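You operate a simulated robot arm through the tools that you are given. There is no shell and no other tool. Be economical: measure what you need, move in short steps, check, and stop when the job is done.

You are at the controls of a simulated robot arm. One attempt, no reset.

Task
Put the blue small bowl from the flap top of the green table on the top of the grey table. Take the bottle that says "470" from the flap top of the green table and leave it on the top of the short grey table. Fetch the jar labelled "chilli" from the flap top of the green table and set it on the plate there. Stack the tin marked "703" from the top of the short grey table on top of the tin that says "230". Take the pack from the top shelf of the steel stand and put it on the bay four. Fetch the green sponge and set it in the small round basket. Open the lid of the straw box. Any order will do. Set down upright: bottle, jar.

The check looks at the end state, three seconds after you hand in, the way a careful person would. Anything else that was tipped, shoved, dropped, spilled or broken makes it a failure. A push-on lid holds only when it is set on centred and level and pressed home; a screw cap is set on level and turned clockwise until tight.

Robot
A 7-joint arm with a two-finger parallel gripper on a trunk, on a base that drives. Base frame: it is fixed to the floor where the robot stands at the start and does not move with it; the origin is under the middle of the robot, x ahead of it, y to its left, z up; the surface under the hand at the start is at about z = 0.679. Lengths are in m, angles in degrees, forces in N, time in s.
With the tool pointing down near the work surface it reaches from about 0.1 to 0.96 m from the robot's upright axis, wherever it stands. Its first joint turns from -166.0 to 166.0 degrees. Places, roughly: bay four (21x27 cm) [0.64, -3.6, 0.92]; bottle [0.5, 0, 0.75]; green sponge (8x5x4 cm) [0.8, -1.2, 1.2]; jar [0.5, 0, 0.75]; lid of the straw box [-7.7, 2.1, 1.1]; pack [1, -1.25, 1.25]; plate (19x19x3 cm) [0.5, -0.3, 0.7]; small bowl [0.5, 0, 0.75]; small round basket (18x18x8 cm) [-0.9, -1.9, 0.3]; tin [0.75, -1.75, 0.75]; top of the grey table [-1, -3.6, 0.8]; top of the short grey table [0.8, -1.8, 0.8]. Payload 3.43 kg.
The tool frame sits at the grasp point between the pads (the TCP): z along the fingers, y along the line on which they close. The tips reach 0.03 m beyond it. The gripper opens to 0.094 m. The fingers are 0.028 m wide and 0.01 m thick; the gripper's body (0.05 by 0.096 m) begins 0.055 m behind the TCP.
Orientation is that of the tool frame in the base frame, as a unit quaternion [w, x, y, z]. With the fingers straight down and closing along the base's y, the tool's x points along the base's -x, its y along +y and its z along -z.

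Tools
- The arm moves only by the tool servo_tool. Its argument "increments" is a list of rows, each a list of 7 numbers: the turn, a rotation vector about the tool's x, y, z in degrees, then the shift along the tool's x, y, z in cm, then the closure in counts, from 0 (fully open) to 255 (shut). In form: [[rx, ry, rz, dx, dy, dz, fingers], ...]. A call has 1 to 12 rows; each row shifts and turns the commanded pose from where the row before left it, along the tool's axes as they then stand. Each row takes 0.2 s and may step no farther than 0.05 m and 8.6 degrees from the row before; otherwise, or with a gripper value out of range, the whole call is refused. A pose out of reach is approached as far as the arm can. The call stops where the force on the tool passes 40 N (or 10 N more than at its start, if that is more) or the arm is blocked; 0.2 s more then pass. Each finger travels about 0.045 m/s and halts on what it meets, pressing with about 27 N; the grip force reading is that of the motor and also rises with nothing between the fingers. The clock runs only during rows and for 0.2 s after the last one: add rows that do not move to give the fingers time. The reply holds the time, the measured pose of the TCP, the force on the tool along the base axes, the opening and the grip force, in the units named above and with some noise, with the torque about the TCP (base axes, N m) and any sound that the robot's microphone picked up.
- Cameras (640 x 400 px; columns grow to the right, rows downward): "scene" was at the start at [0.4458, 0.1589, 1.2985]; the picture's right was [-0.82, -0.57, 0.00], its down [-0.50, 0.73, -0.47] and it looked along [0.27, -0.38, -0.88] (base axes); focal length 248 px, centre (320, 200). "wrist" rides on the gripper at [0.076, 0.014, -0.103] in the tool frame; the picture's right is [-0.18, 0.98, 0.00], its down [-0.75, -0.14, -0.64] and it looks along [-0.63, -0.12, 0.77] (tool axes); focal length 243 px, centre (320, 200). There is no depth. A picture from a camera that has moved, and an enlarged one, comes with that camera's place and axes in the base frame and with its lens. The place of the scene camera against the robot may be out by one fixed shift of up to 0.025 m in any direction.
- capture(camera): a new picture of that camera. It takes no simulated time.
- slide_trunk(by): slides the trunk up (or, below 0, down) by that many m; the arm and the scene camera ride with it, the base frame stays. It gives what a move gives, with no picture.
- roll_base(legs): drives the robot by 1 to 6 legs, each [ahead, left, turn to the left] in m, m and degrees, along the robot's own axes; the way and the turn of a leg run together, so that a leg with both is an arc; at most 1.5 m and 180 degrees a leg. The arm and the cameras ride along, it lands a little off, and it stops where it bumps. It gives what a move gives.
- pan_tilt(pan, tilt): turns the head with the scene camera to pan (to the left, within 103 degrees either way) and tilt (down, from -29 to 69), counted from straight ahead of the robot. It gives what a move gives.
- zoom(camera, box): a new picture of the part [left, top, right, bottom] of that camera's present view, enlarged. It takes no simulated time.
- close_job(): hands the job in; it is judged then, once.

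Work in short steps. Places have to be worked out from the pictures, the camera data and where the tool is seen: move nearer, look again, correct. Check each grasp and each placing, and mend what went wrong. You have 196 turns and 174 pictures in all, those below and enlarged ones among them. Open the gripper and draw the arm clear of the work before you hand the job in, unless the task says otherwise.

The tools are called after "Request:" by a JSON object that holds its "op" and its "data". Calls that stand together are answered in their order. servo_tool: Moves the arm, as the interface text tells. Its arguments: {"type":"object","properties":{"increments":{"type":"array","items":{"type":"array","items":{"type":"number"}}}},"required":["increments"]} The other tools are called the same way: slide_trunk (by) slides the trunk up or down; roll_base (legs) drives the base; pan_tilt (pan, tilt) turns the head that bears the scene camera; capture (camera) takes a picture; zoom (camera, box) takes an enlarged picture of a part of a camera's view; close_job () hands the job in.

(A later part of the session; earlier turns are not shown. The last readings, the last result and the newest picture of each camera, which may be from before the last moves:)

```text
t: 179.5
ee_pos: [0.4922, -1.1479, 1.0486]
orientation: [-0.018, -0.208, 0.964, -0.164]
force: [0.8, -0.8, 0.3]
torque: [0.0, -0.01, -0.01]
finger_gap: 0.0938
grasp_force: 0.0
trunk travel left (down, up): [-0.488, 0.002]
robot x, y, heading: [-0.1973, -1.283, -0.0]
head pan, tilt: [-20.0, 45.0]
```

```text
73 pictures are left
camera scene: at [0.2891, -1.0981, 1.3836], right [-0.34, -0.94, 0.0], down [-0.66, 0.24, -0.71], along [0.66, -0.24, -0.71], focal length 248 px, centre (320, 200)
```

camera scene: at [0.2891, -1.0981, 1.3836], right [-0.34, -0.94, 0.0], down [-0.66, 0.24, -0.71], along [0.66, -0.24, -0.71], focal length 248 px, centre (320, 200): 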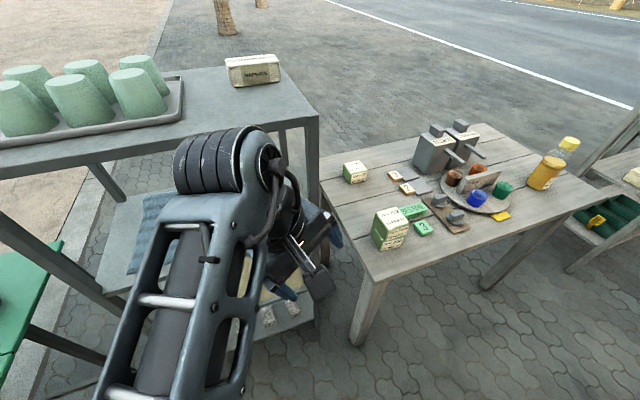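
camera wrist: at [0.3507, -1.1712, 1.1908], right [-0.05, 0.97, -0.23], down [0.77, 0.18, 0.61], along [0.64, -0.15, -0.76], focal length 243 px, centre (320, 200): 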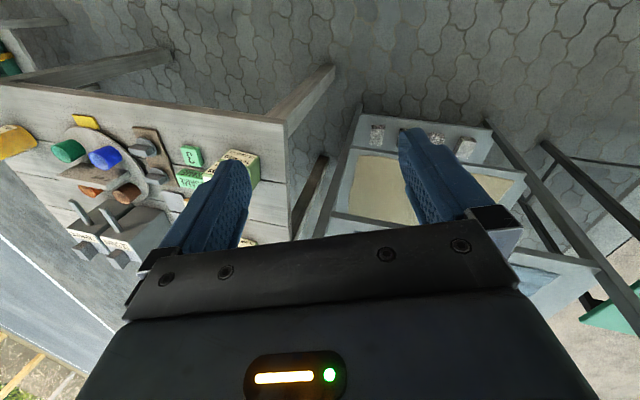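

The elbow has folded to the other side. I move into the open aisle, facing -y, to unfold the arm.

Request:
{"op": "roll_base", "data": {"legs": [[0, 0.15, 0], [0.08, 0, 0], [0, 0, -90]]}}

Request:
{"op": "servo_tool", "data": {"increments": [[0, 0, 0, -4, 0, 2, 0], [0, 0, 0, -4, 0, 2, 0], [0, 0, 0, -4, 0, 2, 0], [0, 0, 0, -4, 0, 1, 0], [0, 0, 0, 0, 0, 0, 0]]}}

Request:
{"op": "capture", "data": {"camera": "scene"}}

```text
t: 185.3
ee_pos: [0.0309, -1.8191, 1.0492]
orientation: [-0.128, 0.527, 0.834, -0.105]
force: [0.0, -0.8, 0.2]
torque: [0.01, 0.0, 0.0]
finger_gap: 0.0937
grasp_force: 0.0
trunk travel left (down, up): [-0.488, 0.002]
robot x, y, heading: [-0.1159, -1.1333, -88.9]
head pan, tilt: [-20.0, 45.0]
```

```text
t: 186.7
ee_pos: [0.0426, -1.9503, 0.9325]
orientation: [-0.172, 0.518, 0.831, -0.111]
force: [0.0, 0.3, 0.8]
torque: [0.01, 0.01, 0.04]
finger_gap: 0.0941
grasp_force: 0.0
trunk travel left (down, up): [-0.488, 0.002]
robot x, y, heading: [-0.1154, -1.1338, -88.8]
head pan, tilt: [-20.0, 45.0]
stopped in row 5: the arm was blocked; the commanded pose is now the measured one
```

```text
72 pictures are left
camera scene: at [0.0681, -1.6301, 1.3834], right [-0.95, 0.32, 0.0], down [0.23, 0.67, -0.71], along [-0.23, -0.67, -0.71], focal length 248 px, centre (320, 200)
```

scene: 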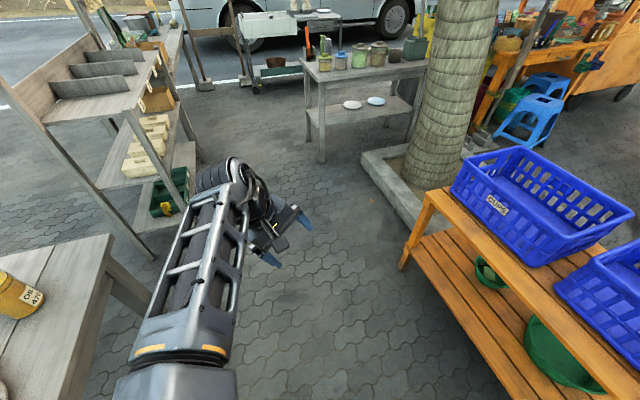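

I lower the hand and rotate it back to plumb in small steps.

Request:
{"op": "servo_tool", "data": {"increments": [[-3, -0.7, 3.1, 1, 0, 2, 0], [-3, -0.7, 3.1, 0, 0, 2, 0], [-4, -0.9, 4.2, 0, 0, 2, 0], [-4, -0.9, 4.2, 0, 0, 2, 0], [-4.6, -1, 4.9, 0, 0, 0, 0], [-4.6, -1, 5, 0, 0, 0, 0], [0, 0, 0, 0, 0, 0, 0]]}}

```text
t: 188.3
ee_pos: [0.0139, -1.9416, 0.8604]
orientation: [0.001, 0.7, 0.715, 0.0]
force: [-0.4, -0.5, -0.5]
torque: [-0.01, 0.03, 0.0]
finger_gap: 0.0939
grasp_force: 0.0
trunk travel left (down, up): [-0.488, 0.002]
robot x, y, heading: [-0.1149, -1.1325, -88.7]
head pan, tilt: [-20.0, 45.0]
```

Plumb again. Now I raise it at this larger radius.

Request:
{"op": "servo_tool", "data": {"increments": [[0, 0, 0, 0, 0, -4.5, 0], [0, 0, 0, 0, 0, -4.5, 0], [0, 0, 0, 0, 0, -4.5, 0], [0, 0, 0, 0, 0, -4.5, 0], [0, 0, 0, 0, 0, -4.5, 0], [0, 0, 0, 0, 0, -4.5, 0], [0, 0, 0, 0, 0, -4.5, 0], [0, 0, 0, 0, 0, -4.5, 0], [0, 0, 0, 0, 0, -4.5, 0], [0, 0, 0, 0, 0, -4.5, 0], [0, 0, 0, 0, 0, 0, 0]]}}

Request:
{"op": "capture", "data": {"camera": "scene"}}

```text
t: 189.4
ee_pos: [-0.0647, -1.9149, 0.9905]
orientation: [-0.082, 0.714, 0.695, -0.023]
force: [0.3, -0.9, 0.0]
torque: [0.0, 0.02, 0.0]
finger_gap: 0.0939
grasp_force: 0.1
trunk travel left (down, up): [-0.488, 0.002]
robot x, y, heading: [-0.1163, -1.1295, -88.9]
head pan, tilt: [-20.0, 45.0]
stopped in row 5: the arm was blocked; the commanded pose is now the measured one
```

```text
71 pictures are left
camera scene: at [0.0682, -1.6302, 1.3834], right [-0.95, 0.32, 0.0], down [0.23, 0.67, -0.71], along [-0.23, -0.67, -0.71], focal length 248 px, centre (320, 200)
```

scene: 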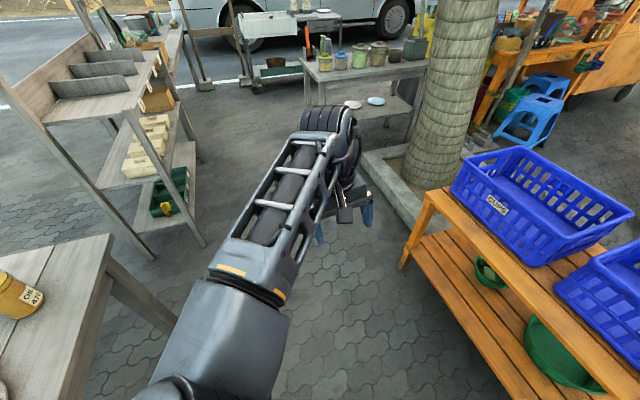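

The elbow now lies on the left, which cramps it when the hand is left of centre. I mirror the working posture: lower, re-plumb, swing the hand to the robot's right, then rise.

Request:
{"op": "servo_tool", "data": {"increments": [[-2, -1.2, -0.7, 0, 0, 3, 0], [-2, -1.2, -0.7, 0, 0, 3, 0], [-2.2, -1.2, -0.7, 0, -1, 3, 0], [-2.2, -1.2, -0.6, 0, -3, 1, 0], [0, 0, 0, 0, -4, 0, 0], [0, 0, 0, 0, -4, 0, 0], [0, 0, 0, 0, -4, 0, 0], [0, 0, 0, 0, -4, 0, 0], [0, 0, 0, 0, -4, 0, 0], [0, 0, 0, 0, 0, 0, 0]]}}

Request:
{"op": "servo_tool", "data": {"increments": [[0, 0, 0, 0, 0, -4, 0], [0, 0, 0, 0, 0, -4, 0], [0, 0, 0, 0, 0, -4, 0], [0, 0, 0, 0, 0, -4, 0], [0, 0, 0, 0, 0, -4, 0], [0, 0, 0, 0, 0, -4, 0], [0, 0, 0, 0, 0, -4, 0], [0, 0, 0, 0, 0, -4, 0], [0, 0, 0, 0, 0, 0, 0]]}}

Request:
{"op": "capture", "data": {"camera": "scene"}}

```text
t: 191.6
ee_pos: [-0.3138, -1.9138, 0.8933]
orientation: [0.0, 0.7, 0.714, 0.002]
force: [0.2, -0.7, -0.1]
torque: [0.02, 0.0, 0.0]
finger_gap: 0.0938
grasp_force: 0.1
trunk travel left (down, up): [-0.488, 0.002]
robot x, y, heading: [-0.1171, -1.1305, -88.7]
head pan, tilt: [-20.0, 45.0]
```

```text
t: 193.6
ee_pos: [-0.3144, -1.9155, 1.2133]
orientation: [-0.001, 0.701, 0.713, 0.002]
force: [0.4, -0.3, -0.1]
torque: [0.01, 0.03, 0.0]
finger_gap: 0.0937
grasp_force: 0.0
trunk travel left (down, up): [-0.488, 0.002]
robot x, y, heading: [-0.1172, -1.1311, -89.0]
head pan, tilt: [-20.0, 45.0]
```

```text
70 pictures are left
camera scene: at [0.068, -1.63, 1.3835], right [-0.95, 0.32, 0.0], down [0.23, 0.67, -0.71], along [-0.23, -0.67, -0.71], focal length 248 px, centre (320, 200)
```

scene: 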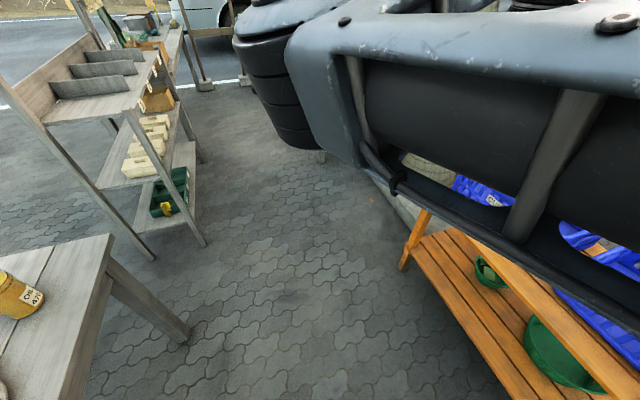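

The elbow is back on the right side and the hand rises freely. I raise further and turn to face the stand.

Request:
{"op": "servo_tool", "data": {"increments": [[0, 0, 0, 0, 1, -4, 0], [0, 0, 0, 0, 1, -4, 0], [0, 0, 0, 0, 1, -4, 0], [0, 0, 0, 0, 1, -2, 0], [0, 0, 0, 0, 0, 0, 0]]}}

Request:
{"op": "roll_base", "data": {"legs": [[0, 0, 89], [0, -0.1, 0]]}}

Request:
{"op": "pan_tilt", "data": {"pan": -5, "tilt": 25}}

Request:
{"op": "capture", "data": {"camera": "wrist"}}

Request:
{"op": "capture", "data": {"camera": "scene"}}

```text
t: 194.8
ee_pos: [-0.2727, -1.9099, 1.2936]
orientation: [-0.001, 0.7, 0.714, 0.0]
force: [0.1, 0.0, -0.4]
torque: [-0.01, -0.03, -0.01]
finger_gap: 0.0938
grasp_force: 0.0
out of reach, approached as far as the arm can: row 3, 4
trunk travel left (down, up): [-0.488, 0.002]
robot x, y, heading: [-0.1163, -1.1307, -88.9]
head pan, tilt: [-20.0, 45.0]
```

```text
t: 199.7
ee_pos: [0.6604, -1.3978, 1.2926]
orientation: [-0.002, -0.003, 1.0, -0.002]
force: [-0.7, 0.4, -0.3]
torque: [0.01, 0.0, 0.03]
finger_gap: 0.0939
grasp_force: 0.0
trunk travel left (down, up): [-0.488, 0.002]
robot x, y, heading: [-0.1164, -1.2314, 0.2]
head pan, tilt: [-20.0, 45.0]
```

```text
t: 200.6
ee_pos: [0.6598, -1.3984, 1.2928]
orientation: [-0.001, -0.003, 1.0, -0.001]
force: [0.7, 0.0, 0.4]
torque: [0.01, 0.01, 0.02]
finger_gap: 0.094
grasp_force: 0.0
trunk travel left (down, up): [-0.488, 0.002]
robot x, y, heading: [-0.1153, -1.2336, 0.3]
head pan, tilt: [-5.0, 25.0]
```

```text
69 pictures are left
camera wrist: at [0.5832, -1.3846, 1.3951], right [0.18, 0.98, 0.0], down [0.76, -0.14, 0.64], along [0.63, -0.12, -0.77], focal length 243 px, centre (320, 200)
```

wrist: 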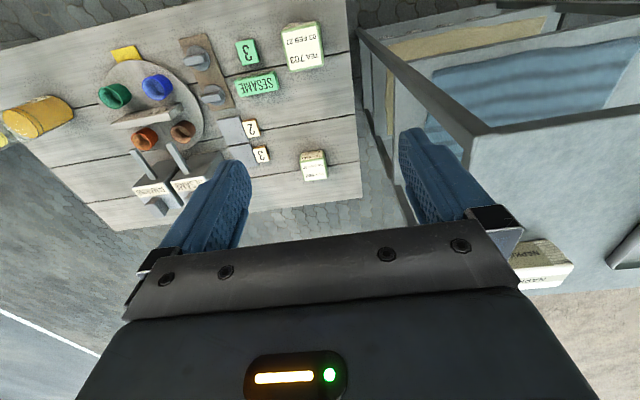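

```text
68 pictures are left
camera scene: at [0.3841, -1.0251, 1.414], right [-0.08, -1.0, 0.0], down [-0.42, 0.03, -0.91], along [0.9, -0.07, -0.42], focal length 248 px, centre (320, 200)
```

scene: 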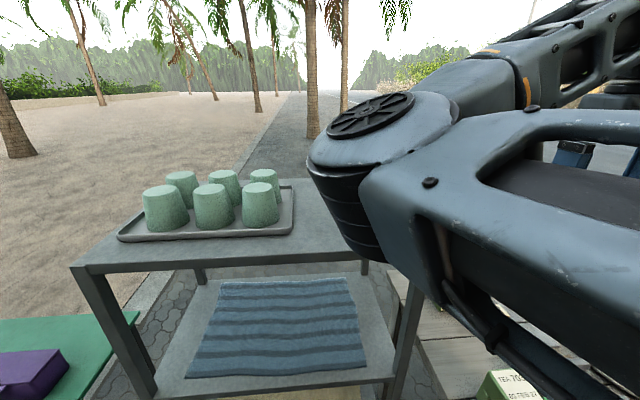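

The pack is at about (0.90, -1.16), and its long side lies along y, so I need the fingers closing along x. With the elbow now on the left, I go in diagonally from in front of the short table and yaw the hand by 90°.

Request:
{"op": "roll_base", "data": {"legs": [[0, -0.42, 0], [0.23, 0, 0]]}}

Request:
{"op": "servo_tool", "data": {"increments": [[0, 0, -8.5, 0, 0, 0, 0], [0, 0, -8.5, 0, 0, 0, 0], [0, 0, -8.5, 0, 0, 0, 0], [0, 0, -8.5, 0, 0, 0, 0], [0, 0, -8.5, 0, 0, 0, 0], [0, 0, -8.5, 0, 0, 0, 0], [0, 0, -8.5, 0, 0, 0, 0], [0, 0, -8.5, 0, 0, 0, 0], [0, 0, -8.5, 0, 0, 0, 0], [0, 0, -8.5, 0, 0, 0, 0], [0, 0, -5, 0, 0, 0, 0], [0, 0, 0, 0, 0, 0, 0]]}}

```text
t: 204.5
ee_pos: [0.8929, -1.8156, 1.2929]
orientation: [-0.002, -0.004, 1.0, -0.003]
force: [-0.3, 0.5, 0.6]
torque: [-0.03, -0.02, -0.01]
finger_gap: 0.0939
grasp_force: 0.1
trunk travel left (down, up): [-0.488, 0.002]
robot x, y, heading: [0.1165, -1.6494, 0.4]
head pan, tilt: [-5.0, 25.0]
```

```text
t: 207.1
ee_pos: [0.8936, -1.8149, 1.2924]
orientation: [0.002, 0.71, -0.704, 0.0]
force: [0.6, 1.0, -0.5]
torque: [-0.02, -0.01, -0.01]
finger_gap: 0.0941
grasp_force: 0.2
trunk travel left (down, up): [-0.488, 0.002]
robot x, y, heading: [0.115, -1.649, 0.6]
head pan, tilt: [-5.0, 25.0]
```

Request:
{"op": "servo_tool", "data": {"increments": [[0, 0, 0, -4.5, 0, 0, 0], [0, 0, 0, -4.5, 0, 0, 0], [0, 0, 0, -4.5, 0, 0, 0], [0, 0, 0, -4.5, 0, 0, 0], [0, 0, 0, -4.5, 0, 0, 0], [0, 0, 0, -4.5, 0, 0, 0], [0, 0, 0, -4.5, 0, 0, 0], [0, 0, 0, -4.5, 0, 0, 0], [0, 0, 0, -4.5, 0, 0, 0], [0, 0, 0, -4.5, 0, 0, 0], [0, 0, 0, 0, 0, 0, 0]]}}

Request:
{"op": "capture", "data": {"camera": "wrist"}}

Request:
{"op": "pan_tilt", "data": {"pan": 25, "tilt": 25}}

Request:
{"op": "capture", "data": {"camera": "scene"}}

```text
t: 208.0
ee_pos: [0.8799, -1.7531, 1.2881]
orientation: [-0.008, -0.636, 0.772, 0.001]
force: [-0.3, 0.1, -0.8]
torque: [0.0, 0.01, 0.02]
finger_gap: 0.0939
grasp_force: 0.2
trunk travel left (down, up): [-0.488, 0.002]
robot x, y, heading: [0.1211, -1.6485, 0.5]
head pan, tilt: [-5.0, 25.0]
stopped in row 4: the arm was blocked; the commanded pose is now the measured one
```

```text
67 pictures are left
camera wrist: at [0.8515, -1.8242, 1.3907], right [-0.93, 0.37, 0.01], down [0.29, 0.72, 0.63], along [0.23, 0.59, -0.78], focal length 243 px, centre (320, 200)
```

wrist: 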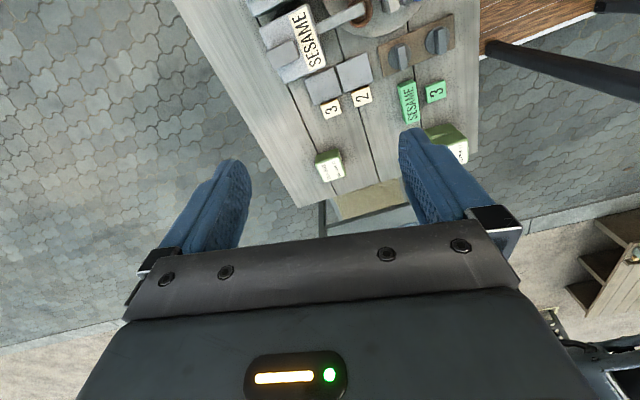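

```text
t: 209.0
ee_pos: [0.8808, -1.7508, 1.2886]
orientation: [-0.008, -0.638, 0.77, 0.0]
force: [0.2, 0.4, 0.2]
torque: [0.01, 0.04, 0.02]
finger_gap: 0.0941
grasp_force: 0.0
trunk travel left (down, up): [-0.488, 0.002]
robot x, y, heading: [0.1146, -1.6524, 0.4]
head pan, tilt: [25.0, 25.0]
```

```text
66 pictures are left
camera scene: at [0.6075, -1.3951, 1.4141], right [0.43, -0.9, 0.0], down [-0.38, -0.18, -0.91], along [0.82, 0.39, -0.42], focal length 248 px, centre (320, 200)
```

scene: 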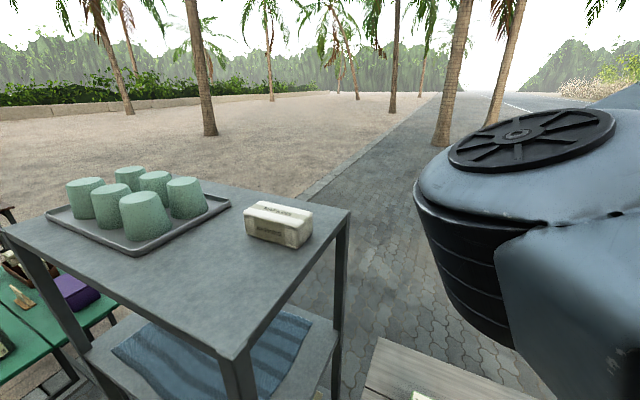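

Request:
{"op": "zoom", "data": {"camera": "scene", "box": [220, 180, 360, 270]}}

```text
4.44 times, centred on (290, 225) of scene
camera zoom: at [0.6075, -1.3951, 1.4141], right [0.43, -0.9, 0.0], down [-0.38, -0.18, -0.91], along [0.82, 0.39, -0.42], focal length 1102 px, centre (453, 89)
```

zoom: 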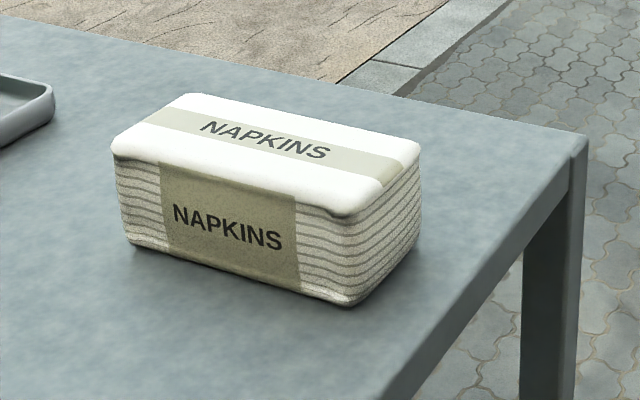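

The pack is about 11×6.5×4.5 cm, centred near (0.94, -1.155), its 6.5 cm side along x. The wrist is at its limit with this yaw, so I yaw the hand the other way round.

Request:
{"op": "servo_tool", "data": {"increments": [[0, 0, 8.5, 0, 0, 0, 0], [0, 0, 8.5, 0, 0, 0, 0], [0, 0, 8.5, 0, 0, 0, 0], [0, 0, 8.5, 0, 0, 0, 0], [0, 0, 8.5, 0, 0, 0, 0], [0, 0, 8.5, 0, 0, 0, 0], [0, 0, 8.5, 0, 0, 0, 0], [0, 0, 8.5, 0, 0, 0, 0], [0, 0, 8.5, 0, 0, 0, 0], [0, 0, 8.5, 0, 0, 0, 0], [0, 0, 8.5, 0, 0, 0, 0], [0, 0, 8.5, 0, 0, 0, 0]]}}

Request:
{"op": "servo_tool", "data": {"increments": [[0, 0, 8.5, 0, 0, 0, 0], [0, 0, 8.5, 0, 0, 0, 0], [0, 0, 8.5, 0, 0, 0, 0], [0, 0, 8.5, 0, 0, 0, 0], [0, 0, 8.5, 0, 0, 0, 0], [0, 0, 8.5, 0, 0, 0, 0], [0, 0, 8.5, 0, 0, 0, 0], [0, 0, 7.5, 0, 0, 0, 0], [0, 0, 0, 0, 0, 0, 0]]}}

```text
t: 211.6
ee_pos: [0.8792, -1.7506, 1.2879]
orientation: [-0.006, 0.198, 0.98, -0.007]
force: [0.0, -0.1, 0.3]
torque: [0.01, 0.01, 0.0]
finger_gap: 0.094
grasp_force: 0.0
trunk travel left (down, up): [-0.488, 0.002]
robot x, y, heading: [0.1156, -1.6532, 0.5]
head pan, tilt: [25.0, 25.0]
```

```text
t: 213.6
ee_pos: [0.8788, -1.7516, 1.2879]
orientation: [-0.001, 0.706, 0.708, -0.008]
force: [-0.1, -0.4, 0.3]
torque: [-0.02, 0.02, -0.02]
finger_gap: 0.0939
grasp_force: 0.0
trunk travel left (down, up): [-0.488, 0.002]
robot x, y, heading: [0.116, -1.65, 0.4]
head pan, tilt: [25.0, 25.0]
```

Request:
{"op": "servo_tool", "data": {"increments": [[0, 0, 0, 4, 0.5, 0, 0], [0, 0, 0, 4, 0.5, 0, 0], [0, 0, 0, 4, 0.5, 0, 0], [0, 0, 0, 4, 0.5, 0, 0], [0, 0, 0, 4, 0.5, 0, 0], [0, 0, 0, 4, 0.5, 0, 0], [0, 0, 0, 4, 0.5, 0, 0], [0, 0, 0, 4, 0.5, 0, 0], [0, 0, 0, 4, 0.5, 0, 0], [0, 0, 0, 0, 0, 0, 0]]}}

Request:
{"op": "capture", "data": {"camera": "scene"}}

```text
t: 214.9
ee_pos: [0.9151, -1.6302, 1.2823]
orientation: [-0.002, 0.765, 0.643, -0.011]
force: [0.7, -0.7, 0.2]
torque: [0.0, -0.02, -0.01]
finger_gap: 0.094
grasp_force: 0.1
trunk travel left (down, up): [-0.488, 0.002]
robot x, y, heading: [0.1159, -1.6472, 0.4]
head pan, tilt: [25.0, 25.0]
stopped in row 6: the arm was blocked; the commanded pose is now the measured one
```

```text
64 pictures are left
camera scene: at [0.581, -1.3613, 1.4198], right [0.79, -0.61, 0.0], down [-0.22, -0.29, -0.93], along [0.57, 0.74, -0.37], focal length 248 px, centre (320, 200)
```

scene: 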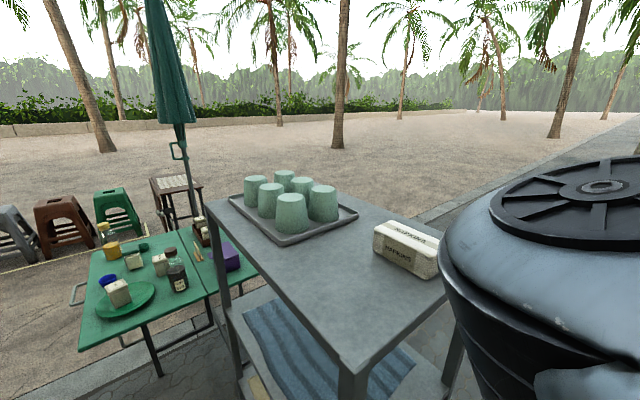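

The head camera was pushed: the elbow on the left touches the head — that is what blocks the arm. I move the hand back right, and retreat to the aisle to bring the elbow over to the right side again.

Request:
{"op": "servo_tool", "data": {"increments": [[0, 0, 0, -4, 0, 0, 0], [0, 0, 0, -4, 0, 0, 0], [0, 0, 0, -4, 0, 0, 0], [0, 0, -8.5, -1, 0, 0, 0], [0, 0, -8.5, 0, 0, 0, 0], [0, 0, -8.5, 0, 0, 0, 0], [0, 0, -8.5, 0, 0, 0, 0], [0, 0, -8.5, 0, 0, 0, 0], [0, 0, -8.5, 0, 0, 0, 0], [0, 0, -8.5, 0, 0, 0, 0], [0, 0, -8.5, 0, 0, 0, 0], [0, 0, -8.5, 0, 0, 0, 0]]}}

Request:
{"op": "roll_base", "data": {"legs": [[-0.2, 0, 0], [0, 0.3, 0], [0, 0, -90]]}}

Request:
{"op": "pan_tilt", "data": {"pan": 0, "tilt": 45}}

Request:
{"op": "capture", "data": {"camera": "scene"}}

```text
t: 217.5
ee_pos: [0.8948, -1.7542, 1.2845]
orientation: [-0.007, 0.197, 0.98, -0.005]
force: [-0.2, 0.2, -0.6]
torque: [0.03, 0.0, -0.02]
finger_gap: 0.0941
grasp_force: 0.2
trunk travel left (down, up): [-0.488, 0.002]
robot x, y, heading: [0.1133, -1.6488, 0.4]
head pan, tilt: [25.0, 25.0]
```

```text
t: 224.5
ee_pos: [-0.1927, -2.129, 1.2862]
orientation: [-0.01, 0.835, 0.55, 0.001]
force: [0.2, -0.5, 0.8]
torque: [-0.03, 0.01, 0.02]
finger_gap: 0.0939
grasp_force: 0.1
trunk travel left (down, up): [-0.488, 0.002]
robot x, y, heading: [-0.0811, -1.348, -90.2]
head pan, tilt: [25.0, 25.0]
```

```text
t: 225.4
ee_pos: [-0.1926, -2.1287, 1.2855]
orientation: [-0.01, 0.835, 0.55, 0.001]
force: [-0.1, -0.6, 0.5]
torque: [0.02, -0.03, 0.01]
finger_gap: 0.0942
grasp_force: 0.1
trunk travel left (down, up): [-0.488, 0.002]
robot x, y, heading: [-0.0855, -1.3523, -89.9]
head pan, tilt: [0.0, 45.0]
```

```text
63 pictures are left
camera scene: at [0.1196, -1.8577, 1.3835], right [-1.0, 0.0, 0.0], down [0.0, 0.71, -0.71], along [0.0, -0.71, -0.71], focal length 248 px, centre (320, 200)
```

scene: 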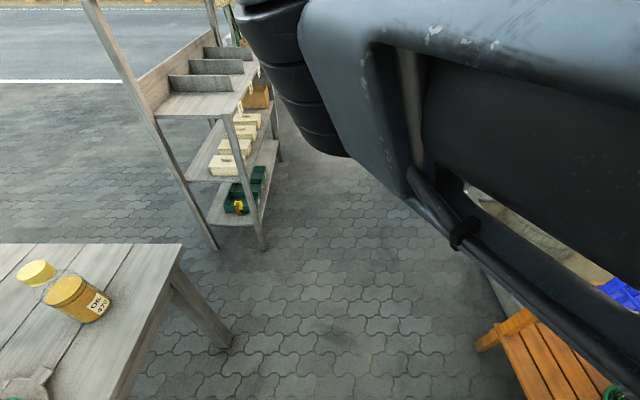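

I lower the hand here, then carry it to the robot's left.

Request:
{"op": "servo_tool", "data": {"increments": [[0, 0, -4, 0, 0, 4, 0], [0, 0, -4, 0, 0, 4, 0], [0, 0, -4, 0, 0, 4, 0], [0, 0, -4, 0, 0, 4, 0], [0, 0, -4, 0, 0, 4, 0], [0, 0, -3, 0, 0, 4, 0], [0, 0, 0, 0, 0, 4, 0], [0, 0, 0, 0, 0, 4, 0], [0, 0, 0, 0, 0, 4, 0], [0, 0, 0, 0, 0, 4, 0], [0, 0, 0, 0, 0, 4, 0], [0, 0, 0, 0, 0, 0, 0]]}}

Request:
{"op": "servo_tool", "data": {"increments": [[0, 0, 0, 0.5, 4.2, 0, 0], [0, 0, 0, 0.5, 4.2, 0, 0], [0, 0, 0, 0.5, 4.2, 0, 0], [0, 0, 0, 0.5, 4.2, 0, 0], [0, 0, 0, 0.5, 4.2, 0, 0], [0, 0, 0, 0.5, 4.2, 0, 0], [0, 0, 0, 0.5, 4.2, 0, 0], [0, 0, 0, 0.5, 4.2, 0, 0], [0, 0, 0, 0.5, 4.2, 0, 0], [0, 0, 0, 0, 4.2, 0, 0], [0, 0, 0, 0, 0, 0, 0]]}}

Request:
{"op": "capture", "data": {"camera": "scene"}}

```text
t: 228.0
ee_pos: [-0.1961, -2.1213, 0.846]
orientation: [-0.008, 0.709, 0.705, 0.002]
force: [0.8, 0.1, 1.3]
torque: [0.0, -0.02, 0.0]
finger_gap: 0.094
grasp_force: 0.1
trunk travel left (down, up): [-0.488, 0.002]
robot x, y, heading: [-0.0802, -1.3501, -90.0]
head pan, tilt: [0.0, 45.0]
```

```text
t: 230.4
ee_pos: [0.2248, -2.0769, 0.8428]
orientation: [-0.009, 0.709, 0.705, 0.002]
force: [-0.5, 0.6, -0.1]
torque: [-0.04, 0.01, -0.01]
finger_gap: 0.0938
grasp_force: 0.1
trunk travel left (down, up): [-0.488, 0.002]
robot x, y, heading: [-0.0848, -1.3522, -90.0]
head pan, tilt: [0.0, 45.0]
```

```text
62 pictures are left
camera scene: at [0.1197, -1.8576, 1.3835], right [-1.0, 0.0, 0.0], down [0.0, 0.71, -0.71], along [0.0, -0.71, -0.71], focal length 248 px, centre (320, 200)
```

scene: 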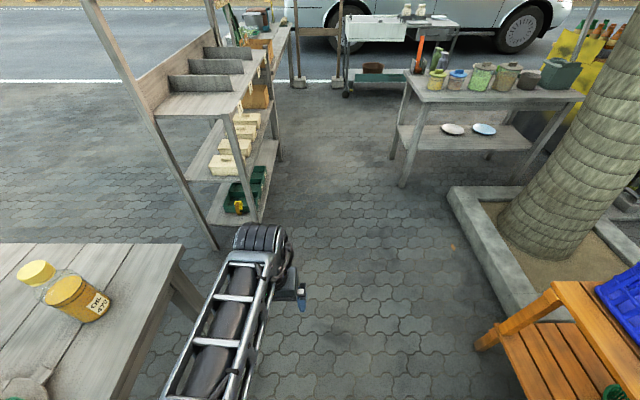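

The elbow still lies left. I tilt the fingers to point left (in free space), which should force the forearm to come from the right.

Request:
{"op": "servo_tool", "data": {"increments": [[-8, 0, 0, 0, 0, 0, 0], [-8, 0, 0, 0, 0, 0, 0], [-8, 0, 0, 0, 0, 0, 0], [-8, 0, 0, 0, 0, 0, 0], [-8, 0, 0, 0, 0, 0, 0], [-8, 0, 0, 0, 0, 0, 0], [-8, 0, 0, 0, 0, 0, 0], [-8, 0, 0, 0, 0, 0, 0], [-8, 0, 0, 0, 0, 0, 0], [0, 0, 0, 0, 0, 0, 0]]}}

Request:
{"op": "capture", "data": {"camera": "scene"}}

```text
t: 232.6
ee_pos: [0.2241, -2.079, 0.8434]
orientation: [0.41, 0.579, 0.568, 0.417]
force: [0.6, -0.1, 0.3]
torque: [-0.01, 0.02, 0.0]
finger_gap: 0.0938
grasp_force: 0.1
trunk travel left (down, up): [-0.488, 0.002]
robot x, y, heading: [-0.0841, -1.3511, -90.0]
head pan, tilt: [0.0, 45.0]
```

```text
61 pictures are left
camera scene: at [0.1195, -1.8576, 1.3835], right [-1.0, 0.0, 0.0], down [0.0, 0.71, -0.71], along [0.0, -0.71, -0.71], focal length 248 px, centre (320, 200)
```

scene: 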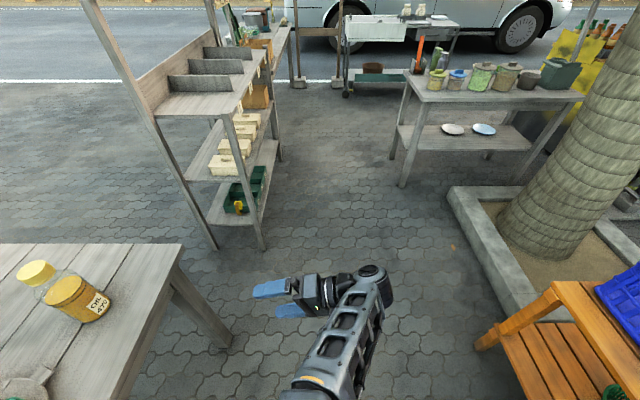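

The forearm now comes from behind/right. I raise the hand in this attitude, then untilt it.

Request:
{"op": "servo_tool", "data": {"increments": [[0, 0, 0, 0, 4, -1.3, 0], [0, 0, 0, 0, 4, -1.3, 0], [0, 0, 0, 0, 4, -1.3, 0], [0, 0, 0, 0, 4, -1.3, 0], [0, 0, 0, 0, 4, -1.3, 0], [0, 0, 0, 0, 4, -1.3, 0], [0, 0, 0, 0, 4, -1.3, 0], [0, 0, 0, 0, 4, -1.3, 0], [0, 0, 0, 0, 0, 0, 0]]}}

Request:
{"op": "capture", "data": {"camera": "scene"}}

```text
t: 234.6
ee_pos: [0.2259, -2.0844, 1.1786]
orientation: [0.409, 0.579, 0.569, 0.417]
force: [0.4, 0.0, -0.6]
torque: [-0.01, -0.03, 0.02]
finger_gap: 0.0943
grasp_force: 0.1
trunk travel left (down, up): [-0.488, 0.002]
robot x, y, heading: [-0.0832, -1.3527, -89.6]
head pan, tilt: [0.0, 45.0]
```

```text
60 pictures are left
camera scene: at [0.1195, -1.8576, 1.3835], right [-1.0, 0.0, 0.0], down [0.0, 0.71, -0.71], along [0.0, -0.71, -0.71], focal length 248 px, centre (320, 200)
```

scene: 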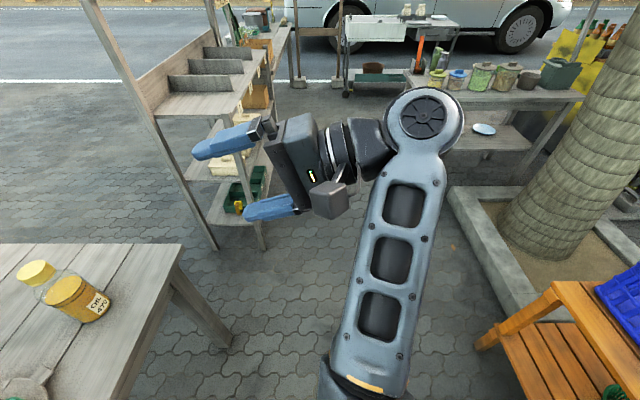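

Good posture. I untilt by 40° and look whether the elbow stays clear.

Request:
{"op": "servo_tool", "data": {"increments": [[8, 0, 0, 0, 0, 0, 0], [8, 0, 0, 0, 0, 0, 0], [8, 0, 0, 0, 0, 0, 0], [8, 0, 0, 0, 0, 0, 0], [8, 0, 0, 0, 0, 0, 0], [8, 0, 0, 0, 0, 0, 0], [8, 0, 0, 0, 0, 0, 0], [8, 0, 0, 0, 0, 0, 0], [8, 0, 0, 0, 0, 0, 0], [0, 0, 0, 0, 0, 0, 0]]}}

Request:
{"op": "capture", "data": {"camera": "scene"}}

```text
t: 236.8
ee_pos: [0.3019, -2.117, 1.0348]
orientation: [-0.022, 0.711, 0.703, -0.002]
force: [0.6, 0.4, -0.3]
torque: [-0.01, 0.01, -0.02]
finger_gap: 0.094
grasp_force: 0.1
out of reach, approached as far as the arm can: row 2, 3, 4, 5, 6, 7
trunk travel left (down, up): [-0.488, 0.002]
robot x, y, heading: [-0.0838, -1.3526, -89.8]
head pan, tilt: [0.0, 45.0]
```

```text
59 pictures are left
camera scene: at [0.1197, -1.8575, 1.3835], right [-1.0, 0.0, 0.0], down [0.0, 0.71, -0.71], along [0.0, -0.71, -0.71], focal length 248 px, centre (320, 200)
```

scene: 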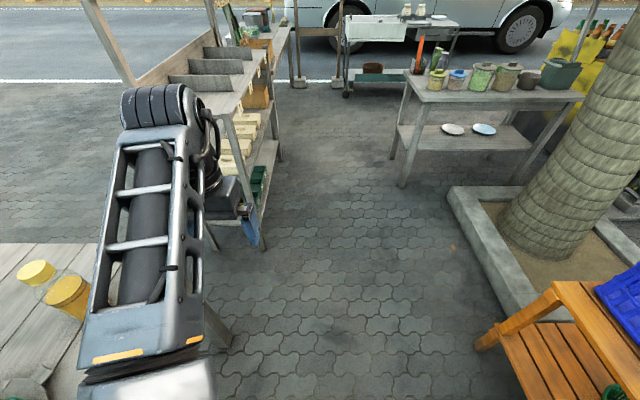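

The IK keeps the elbow low. I use the straight-arm trick: pitch the hand forward, stretch the arm out in the free aisle, roll the hand so the elbow plane turns to the right, then fold back.

Request:
{"op": "servo_tool", "data": {"increments": [[0, -8.5, 0, -1.6, -3, -1.39, 0], [0, -8.5, 0, -1.79, -3, -1.14, 0], [0, -8.5, 0, -1.94, -3, -0.86, 0], [0, -8.5, 0, -2.04, -3, -0.57, 0], [0, -8.5, 0, -2.11, -3, -0.26, 0], [0, -8.5, 0, -2.12, -3, 0.06, 0], [0, -8.5, 0, -2.09, -3, 0.37, 0], [0, -8.5, 0, -2.01, -3, 0.67, 0], [0, -8.5, 0, -1.89, -3, 0.96, 0], [0, -8.5, 0, -1.73, -3, 1.23, 0], [0, 0, 0, 0, 0, 0, 0]]}}

Request:
{"op": "servo_tool", "data": {"increments": [[0, 0, 0, 0, 0, 4, 0], [0, 0, 0, 0, 0, 4, 0], [0, 0, 0, 0, 0, 4, 0], [0, 0, 0, 0, 0, 4, 0], [0, 0, 0, 0, 0, 4, 0], [0, 0, 0, 0, 0, 4, 0], [0, 0, 0, 0, 0, 4, 0], [0, 0, 0, 0, 0, 4, 0], [0, 0, 0, 0, 0, 0, 0]]}}

Request:
{"op": "capture", "data": {"camera": "scene"}}

```text
t: 239.2
ee_pos: [0.011, -2.2795, 1.1877]
orientation: [0.47, 0.524, 0.525, -0.478]
force: [-1.3, 0.4, 0.0]
torque: [0.02, 0.01, 0.0]
finger_gap: 0.0943
grasp_force: 0.0
trunk travel left (down, up): [-0.488, 0.002]
robot x, y, heading: [-0.08, -1.3529, -89.7]
head pan, tilt: [0.0, 45.0]
```

```text
t: 241.2
ee_pos: [0.011, -2.5876, 1.1557]
orientation: [0.469, 0.525, 0.526, -0.478]
force: [1.1, 0.7, 0.0]
torque: [0.02, -0.01, -0.04]
finger_gap: 0.0938
grasp_force: 0.2
out of reach, approached as far as the arm can: row 8
trunk travel left (down, up): [-0.488, 0.002]
robot x, y, heading: [-0.0859, -1.3503, -90.2]
head pan, tilt: [0.0, 45.0]
```

```text
58 pictures are left
camera scene: at [0.1194, -1.8578, 1.3834], right [-1.0, 0.0, 0.0], down [0.0, 0.71, -0.71], along [0.0, -0.71, -0.71], focal length 248 px, centre (320, 200)
```

scene: 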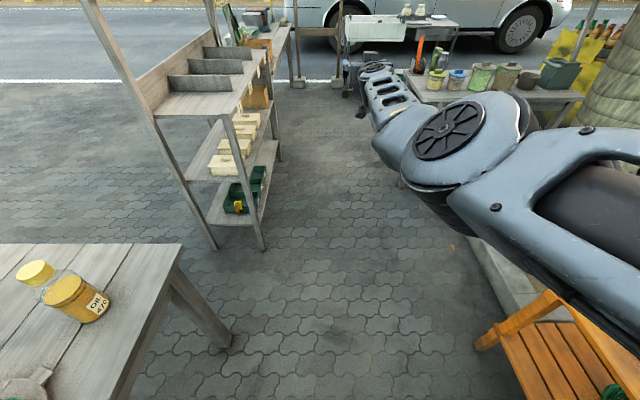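

Stretched out almost straight. Now I roll the hand about its pointing axis.

Request:
{"op": "servo_tool", "data": {"increments": [[0, 0, -8.5, 0, 0, 0, 0], [0, 0, -8.5, 0, 0, 0, 0], [0, 0, -8.5, 0, 0, 0, 0], [0, 0, -8.5, 0, 0, 0, 0], [0, 0, -8.5, 0, 0, 0, 0], [0, 0, -8.5, 0, 0, 0, 0], [0, 0, -8.5, 0, 0, 0, 0], [0, 0, -8.5, 0, 0, 0, 0], [0, 0, -8.5, 0, 0, 0, 0], [0, 0, -8.5, 0, 0, 0, 0], [0, 0, -8.5, 0, 0, 0, 0], [0, 0, -8.5, 0, 0, 0, 0]]}}

Request:
{"op": "capture", "data": {"camera": "scene"}}

```text
t: 243.8
ee_pos: [0.0114, -2.5878, 1.1567]
orientation: [-0.077, -0.08, 0.738, -0.665]
force: [-0.3, -0.2, -0.4]
torque: [0.0, 0.0, -0.03]
finger_gap: 0.0939
grasp_force: 0.1
trunk travel left (down, up): [-0.488, 0.002]
robot x, y, heading: [-0.0806, -1.3537, -89.8]
head pan, tilt: [0.0, 45.0]
```

```text
57 pictures are left
camera scene: at [0.1195, -1.8577, 1.3835], right [-1.0, 0.0, 0.0], down [0.0, 0.71, -0.71], along [0.0, -0.71, -0.71], focal length 248 px, centre (320, 200)
```

scene: 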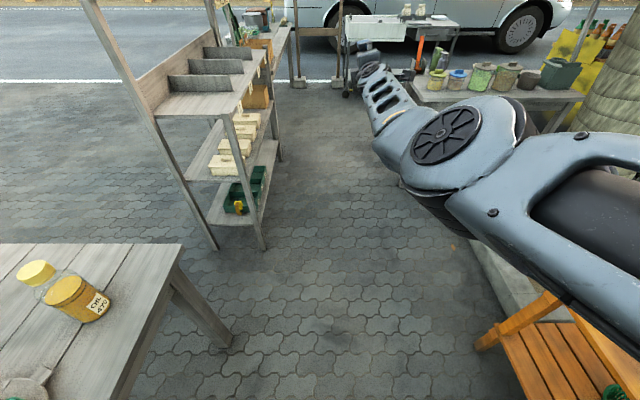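

I correct the roll to 90° and pitch the hand down at long reach, to see how the arm folds.

Request:
{"op": "servo_tool", "data": {"increments": [[0, 0, 6, 0, 0, 0, 0], [0, 0, 6, 0, 0, 0, 0], [-8.5, 0, 0, 0, -0.96, -3.48, 0], [-8.5, 0, 0, 0, -0.43, -3.58, 0], [-8.5, 0, 0, 0, 0.1, -3.6, 0], [-8.5, 0, 0, 0, 0.63, -3.55, 0], [-8.5, 0, 0, 0, 1.14, -3.42, 0], [-8.5, 0, 0, 0, 1.64, -3.21, 0], [-8.5, 0, 0, 0, 2.1, -2.93, 0], [-8.5, 0, 0, 0, 2.5, -2.59, 0], [-8.5, 0, 0, 0, 2.86, -2.19, 0], [-8.5, 0, 0, 0, 3.15, -1.74, 0]]}}

Request:
{"op": "capture", "data": {"camera": "scene"}}

```text
t: 245.8
ee_pos: [-0.0971, -2.3574, 1.1895]
orientation: [-0.053, 0.062, 0.977, -0.197]
force: [1.2, 0.2, -0.2]
torque: [0.01, 0.03, -0.01]
finger_gap: 0.094
grasp_force: 0.1
trunk travel left (down, up): [-0.488, 0.002]
robot x, y, heading: [-0.0818, -1.3512, -89.7]
head pan, tilt: [0.0, 45.0]
stopped in row 9: the arm was blocked; the commanded pose is now the measured one
```

```text
56 pictures are left
camera scene: at [0.12, -1.8594, 1.3862], right [-1.0, -0.01, 0.0], down [0.0, 0.68, -0.73], along [0.0, -0.73, -0.68], focal length 248 px, centre (320, 200)
```

scene: 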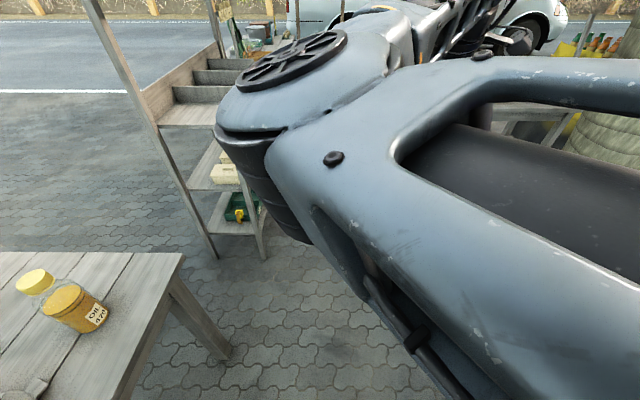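

The elbow presses the head again when folding. New plan: grasp the pack from its end with the hand nearly horizontal (camera on top), which suits this posture. I extend a bit and rotate the hand to that attitude.

Request:
{"op": "servo_tool", "data": {"increments": [[0, 0, 0, -0.6, -3.7, 1.5, 0], [0, 0, 0, -0.6, -3.7, 1.5, 0], [3.69, 2.47, -7.21, 0, 0, 0, 0], [3.69, 2.47, -7.21, 0, 0, 0, 0], [3.69, 2.47, -7.21, 0, 0, 0, 0], [3.69, 2.47, -7.21, 0, 0, 0, 0], [3.69, 2.47, -7.21, 0, 0, 0, 0], [3.69, 2.47, -7.21, 0, 0, 0, 0], [3.69, 2.47, -7.21, 0, 0, 0, 0], [3.69, 2.47, -7.21, 0, 0, 0, 0], [3.69, 2.47, -7.21, 0, 0, 0, 0], [3.69, 2.47, -7.21, 0, 0, 0, 0]]}}

Request:
{"op": "servo_tool", "data": {"increments": [[3.69, 2.47, -7.21, 0, 0, 0, 0], [3.69, 2.47, -7.21, 0, 0, 0, 0], [0, 0, 0, 0, 0, 0, 0]]}}

Request:
{"op": "capture", "data": {"camera": "scene"}}

```text
t: 248.4
ee_pos: [-0.0928, -2.4372, 1.1922]
orientation: [-0.346, -0.458, 0.723, -0.384]
force: [-0.6, 0.4, -0.2]
torque: [-0.02, -0.05, 0.02]
finger_gap: 0.0941
grasp_force: 0.1
out of reach, approached as far as the arm can: row 12
trunk travel left (down, up): [-0.488, 0.002]
robot x, y, heading: [-0.0828, -1.3475, -89.8]
head pan, tilt: [0.0, 45.0]
```

```text
t: 249.2
ee_pos: [-0.0923, -2.4379, 1.1929]
orientation: [-0.346, -0.458, 0.723, -0.385]
force: [0.0, -0.2, 0.0]
torque: [-0.02, 0.0, 0.04]
finger_gap: 0.0941
grasp_force: 0.1
out of reach, approached as far as the arm can: row 1, 2
trunk travel left (down, up): [-0.488, 0.002]
robot x, y, heading: [-0.0845, -1.3518, -90.1]
head pan, tilt: [0.0, 45.0]
```

```text
55 pictures are left
camera scene: at [0.1195, -1.8576, 1.3835], right [-1.0, 0.0, 0.0], down [0.0, 0.71, -0.71], along [0.0, -0.71, -0.71], focal length 248 px, centre (320, 200)
```

scene: 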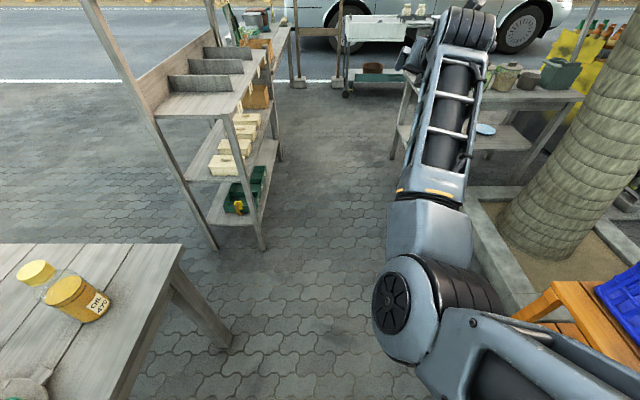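

The elbow now hangs below (its plane did turn). I unroll the hand to the camera-down, 60°-pitched attitude for an end grasp.

Request:
{"op": "servo_tool", "data": {"increments": [[-0.25, -0.6, 8.37, 0, 0, 0, 0], [-0.25, -0.6, 8.37, 0, 0, 0, 0], [-0.25, -0.6, 8.37, 0, 0, 0, 0], [-0.25, -0.6, 8.37, 0, 0, 0, 0], [-0.25, -0.6, 8.37, 0, 0, 0, 0], [-0.25, -0.6, 8.37, 0, 0, 0, 0], [-0.25, -0.6, 8.37, 0, 0, 0, 0], [-0.25, -0.6, 8.37, 0, 0, 0, 0], [-0.25, -0.6, 8.37, 0, 0, 0, 0], [-0.25, -0.6, 8.37, 0, 0, 0, 0], [-0.25, -0.6, 8.37, 0, 0, 0, 0], [-0.25, -0.6, 8.37, 0, 0, 0, 0]]}}

Request:
{"op": "servo_tool", "data": {"increments": [[-0.25, -0.6, 8.37, 0, 0, 0, 0], [-0.25, -0.6, 8.37, 0, 0, 0, 0], [-0.25, -0.6, 8.37, 0, 0, 0, 0], [-0.25, -0.6, 8.37, 0, 0, 0, 0], [-0.25, -0.6, 8.37, 0, 0, 0, 0], [-0.25, -0.6, 8.37, 0, 0, 0, 0], [-0.25, -0.6, 8.37, 0, 0, 0, 0], [0, 0, 0, 0, 0, 0, 0]]}}

Request:
{"op": "capture", "data": {"camera": "scene"}}

```text
t: 251.8
ee_pos: [-0.0936, -2.439, 1.1945]
orientation: [0.104, 0.251, 0.84, -0.469]
force: [-0.4, 0.2, 0.4]
torque: [0.0, 0.02, 0.0]
finger_gap: 0.0939
grasp_force: 0.1
trunk travel left (down, up): [-0.488, 0.002]
robot x, y, heading: [-0.0838, -1.3517, -89.6]
head pan, tilt: [0.0, 45.0]
```

```text
t: 253.6
ee_pos: [-0.0947, -2.4382, 1.1916]
orientation: [0.352, 0.612, 0.612, -0.355]
force: [0.2, 0.5, 0.1]
torque: [0.01, -0.02, -0.02]
finger_gap: 0.0939
grasp_force: 0.0
trunk travel left (down, up): [-0.488, 0.002]
robot x, y, heading: [-0.0806, -1.3536, -90.1]
head pan, tilt: [0.0, 45.0]
```

```text
54 pictures are left
camera scene: at [0.1192, -1.8582, 1.3844], right [-1.0, 0.0, 0.0], down [0.0, 0.7, -0.71], along [0.0, -0.71, -0.7], focal length 248 px, centre (320, 200)
```

scene: 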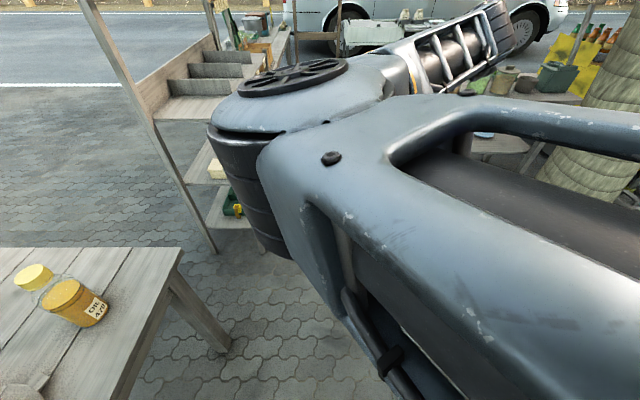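

I now swing the hand to point left about its wrist (keeping 60° pitch); this gives fingers closing along the robot's fore-aft line, as needed for the pack's end.

Request:
{"op": "servo_tool", "data": {"increments": [[-7.1, 0, -4.1, 0, 2.2, -1.0, 0], [-7.1, 0, -4.1, 0, 2.2, -1.0, 0], [-7.1, 0, -4.1, 0, 2.4, 0, 0], [-7.1, 0, -4.1, 0, 2.4, 0, 0], [-7.1, 0, -4.1, 0, 2.4, 0, 0], [-7.1, 0, -4.1, 0, 2.4, 0, 0], [-7.1, 0, -4.1, 0, 2.4, 0, 0], [-7.1, 0, -4.1, 0, 2.4, 0, 0], [-7.1, 0, -4.1, 0, 2.4, 0, 0], [-7.1, 0, -4.1, 0, 2.4, 0, 0], [-7.1, 0, -4.1, 0, 2.4, 0, 0], [0, 0, 0, 0, 0, 0, 0]]}}

Request:
{"op": "capture", "data": {"camera": "scene"}}

```text
t: 256.2
ee_pos: [0.1123, -2.3143, 1.1608]
orientation: [0.498, -0.003, 0.867, 0.0]
force: [0.1, 0.0, 0.3]
torque: [0.0, -0.04, -0.02]
finger_gap: 0.094
grasp_force: 0.1
out of reach, approached as far as the arm can: row 10, 11
trunk travel left (down, up): [-0.488, 0.002]
robot x, y, heading: [-0.0848, -1.3506, -89.8]
head pan, tilt: [0.0, 45.0]
```

```text
53 pictures are left
camera scene: at [0.1196, -1.8577, 1.3834], right [-1.0, 0.0, 0.0], down [0.0, 0.71, -0.71], along [0.0, -0.71, -0.71], focal length 248 px, centre (320, 200)
```

scene: 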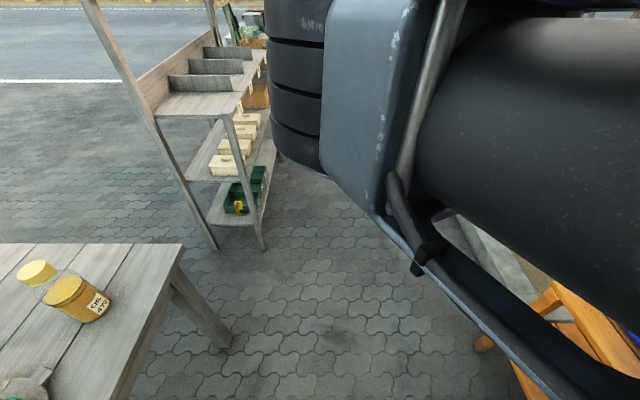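

The hand now points left, pitched 30° below level, as wanted. I raise it slightly, drive to in front of the short table, and turn to heading 0 so the hand ends up south of the pack.

Request:
{"op": "servo_tool", "data": {"increments": [[0, 0, 0, -1.5, 0, -0.9, 0], [0, 0, 0, -1.5, 0, -0.9, 0], [0, 0, 0, 0, 0, 0, 0]]}}

Request:
{"op": "roll_base", "data": {"legs": [[0.3, 0.03, 0], [0, 0, 90]]}}

Request:
{"op": "capture", "data": {"camera": "wrist"}}

```text
t: 257.0
ee_pos: [0.1176, -2.3295, 1.1832]
orientation: [0.498, -0.002, 0.867, 0.001]
force: [-1.5, -0.5, -0.3]
torque: [-0.03, 0.02, -0.03]
finger_gap: 0.0938
grasp_force: 0.1
out of reach, approached as far as the arm can: row 1, 2
trunk travel left (down, up): [-0.488, 0.002]
robot x, y, heading: [-0.0791, -1.3496, -90.0]
head pan, tilt: [0.0, 45.0]
```

```text
t: 262.9
ee_pos: [0.9263, -1.4592, 1.1839]
orientation: [0.354, -0.611, 0.615, 0.351]
force: [-0.3, -0.8, -0.2]
torque: [0.03, -0.02, -0.02]
finger_gap: 0.0941
grasp_force: 0.0
trunk travel left (down, up): [-0.488, 0.002]
robot x, y, heading: [-0.0512, -1.654, -0.1]
head pan, tilt: [0.0, 45.0]
```

```text
52 pictures are left
camera wrist: at [0.9113, -1.5855, 1.1694], right [-0.98, 0.1, 0.16], down [0.14, -0.18, 0.97], along [0.12, 0.98, 0.16], focal length 243 px, centre (320, 200)
```

wrist: 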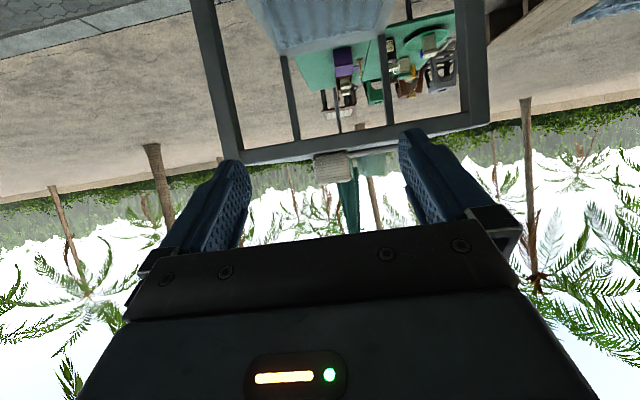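

The pack's end is framed nicely between the fingers: centre x≈0.930, z 1.161–1.207. I roll ahead 3 cm for slack, retract the arm likewise, and raise about 1.3 cm.

Request:
{"op": "roll_base", "data": {"legs": [[0.04, 0, 0]]}}

Request:
{"op": "servo_tool", "data": {"increments": [[0, 0, 0, -0.6, 1.8, -0.35, 0], [0, 0, 0, -0.6, 1.8, -0.35, 0], [0, 0, 0, 0, 0, 0, 0]]}}

Request:
{"op": "capture", "data": {"camera": "wrist"}}

```text
t: 263.8
ee_pos: [0.9662, -1.4589, 1.184]
orientation: [-0.353, 0.613, -0.613, -0.352]
force: [0.1, 0.4, 0.1]
torque: [-0.07, 0.02, 0.01]
finger_gap: 0.0941
grasp_force: 0.0
trunk travel left (down, up): [-0.488, 0.002]
robot x, y, heading: [-0.0152, -1.6544, -0.3]
head pan, tilt: [0.0, 45.0]
```

```text
t: 264.6
ee_pos: [0.955, -1.4461, 1.179]
orientation: [0.353, -0.612, 0.614, 0.351]
force: [0.2, 0.5, 0.2]
torque: [0.02, 0.02, 0.04]
finger_gap: 0.0941
grasp_force: 0.1
out of reach, approached as far as the arm can: row 1, 2
trunk travel left (down, up): [-0.488, 0.002]
robot x, y, heading: [-0.0127, -1.6524, -0.4]
head pan, tilt: [0.0, 45.0]
```

```text
51 pictures are left
camera wrist: at [0.9399, -1.5722, 1.1643], right [-0.98, 0.1, 0.16], down [0.14, -0.18, 0.97], along [0.12, 0.98, 0.16], focal length 243 px, centre (320, 200)
```

wrist: 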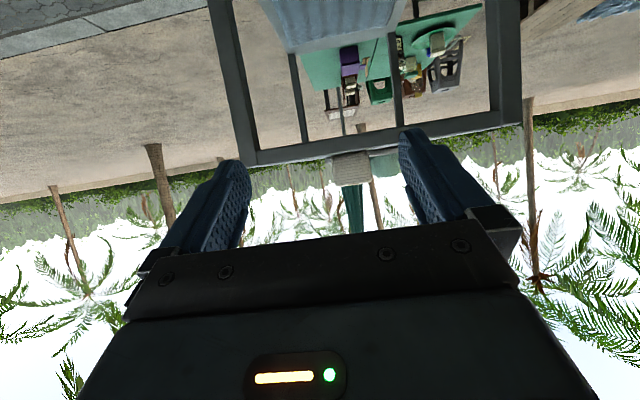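

Retracting is the constrained way; extending is freer. I roll back and extend instead while raising.

Request:
{"op": "roll_base", "data": {"legs": [[-0.08, 0, 0]]}}

Request:
{"op": "servo_tool", "data": {"increments": [[0, 0, 0, -0.7, -2.5, -0.4, 0], [0, 0, 0, -0.7, -2.5, -0.4, 0], [0, 0, 0, 0, 0, 0, 0]]}}

```text
t: 265.6
ee_pos: [0.8759, -1.4455, 1.1792]
orientation: [0.354, -0.612, 0.614, 0.351]
force: [-0.2, 1.1, -0.9]
torque: [0.0, 0.04, 0.0]
finger_gap: 0.0941
grasp_force: 0.0
trunk travel left (down, up): [-0.488, 0.002]
robot x, y, heading: [-0.095, -1.6548, -0.5]
head pan, tilt: [0.0, 45.0]
```

```text
t: 266.4
ee_pos: [0.9266, -1.4459, 1.1967]
orientation: [0.353, -0.613, 0.614, 0.351]
force: [-0.1, 0.1, 0.7]
torque: [0.01, 0.02, -0.01]
finger_gap: 0.0941
grasp_force: 0.1
trunk travel left (down, up): [-0.488, 0.002]
robot x, y, heading: [-0.0893, -1.6545, -0.2]
head pan, tilt: [0.0, 45.0]
```

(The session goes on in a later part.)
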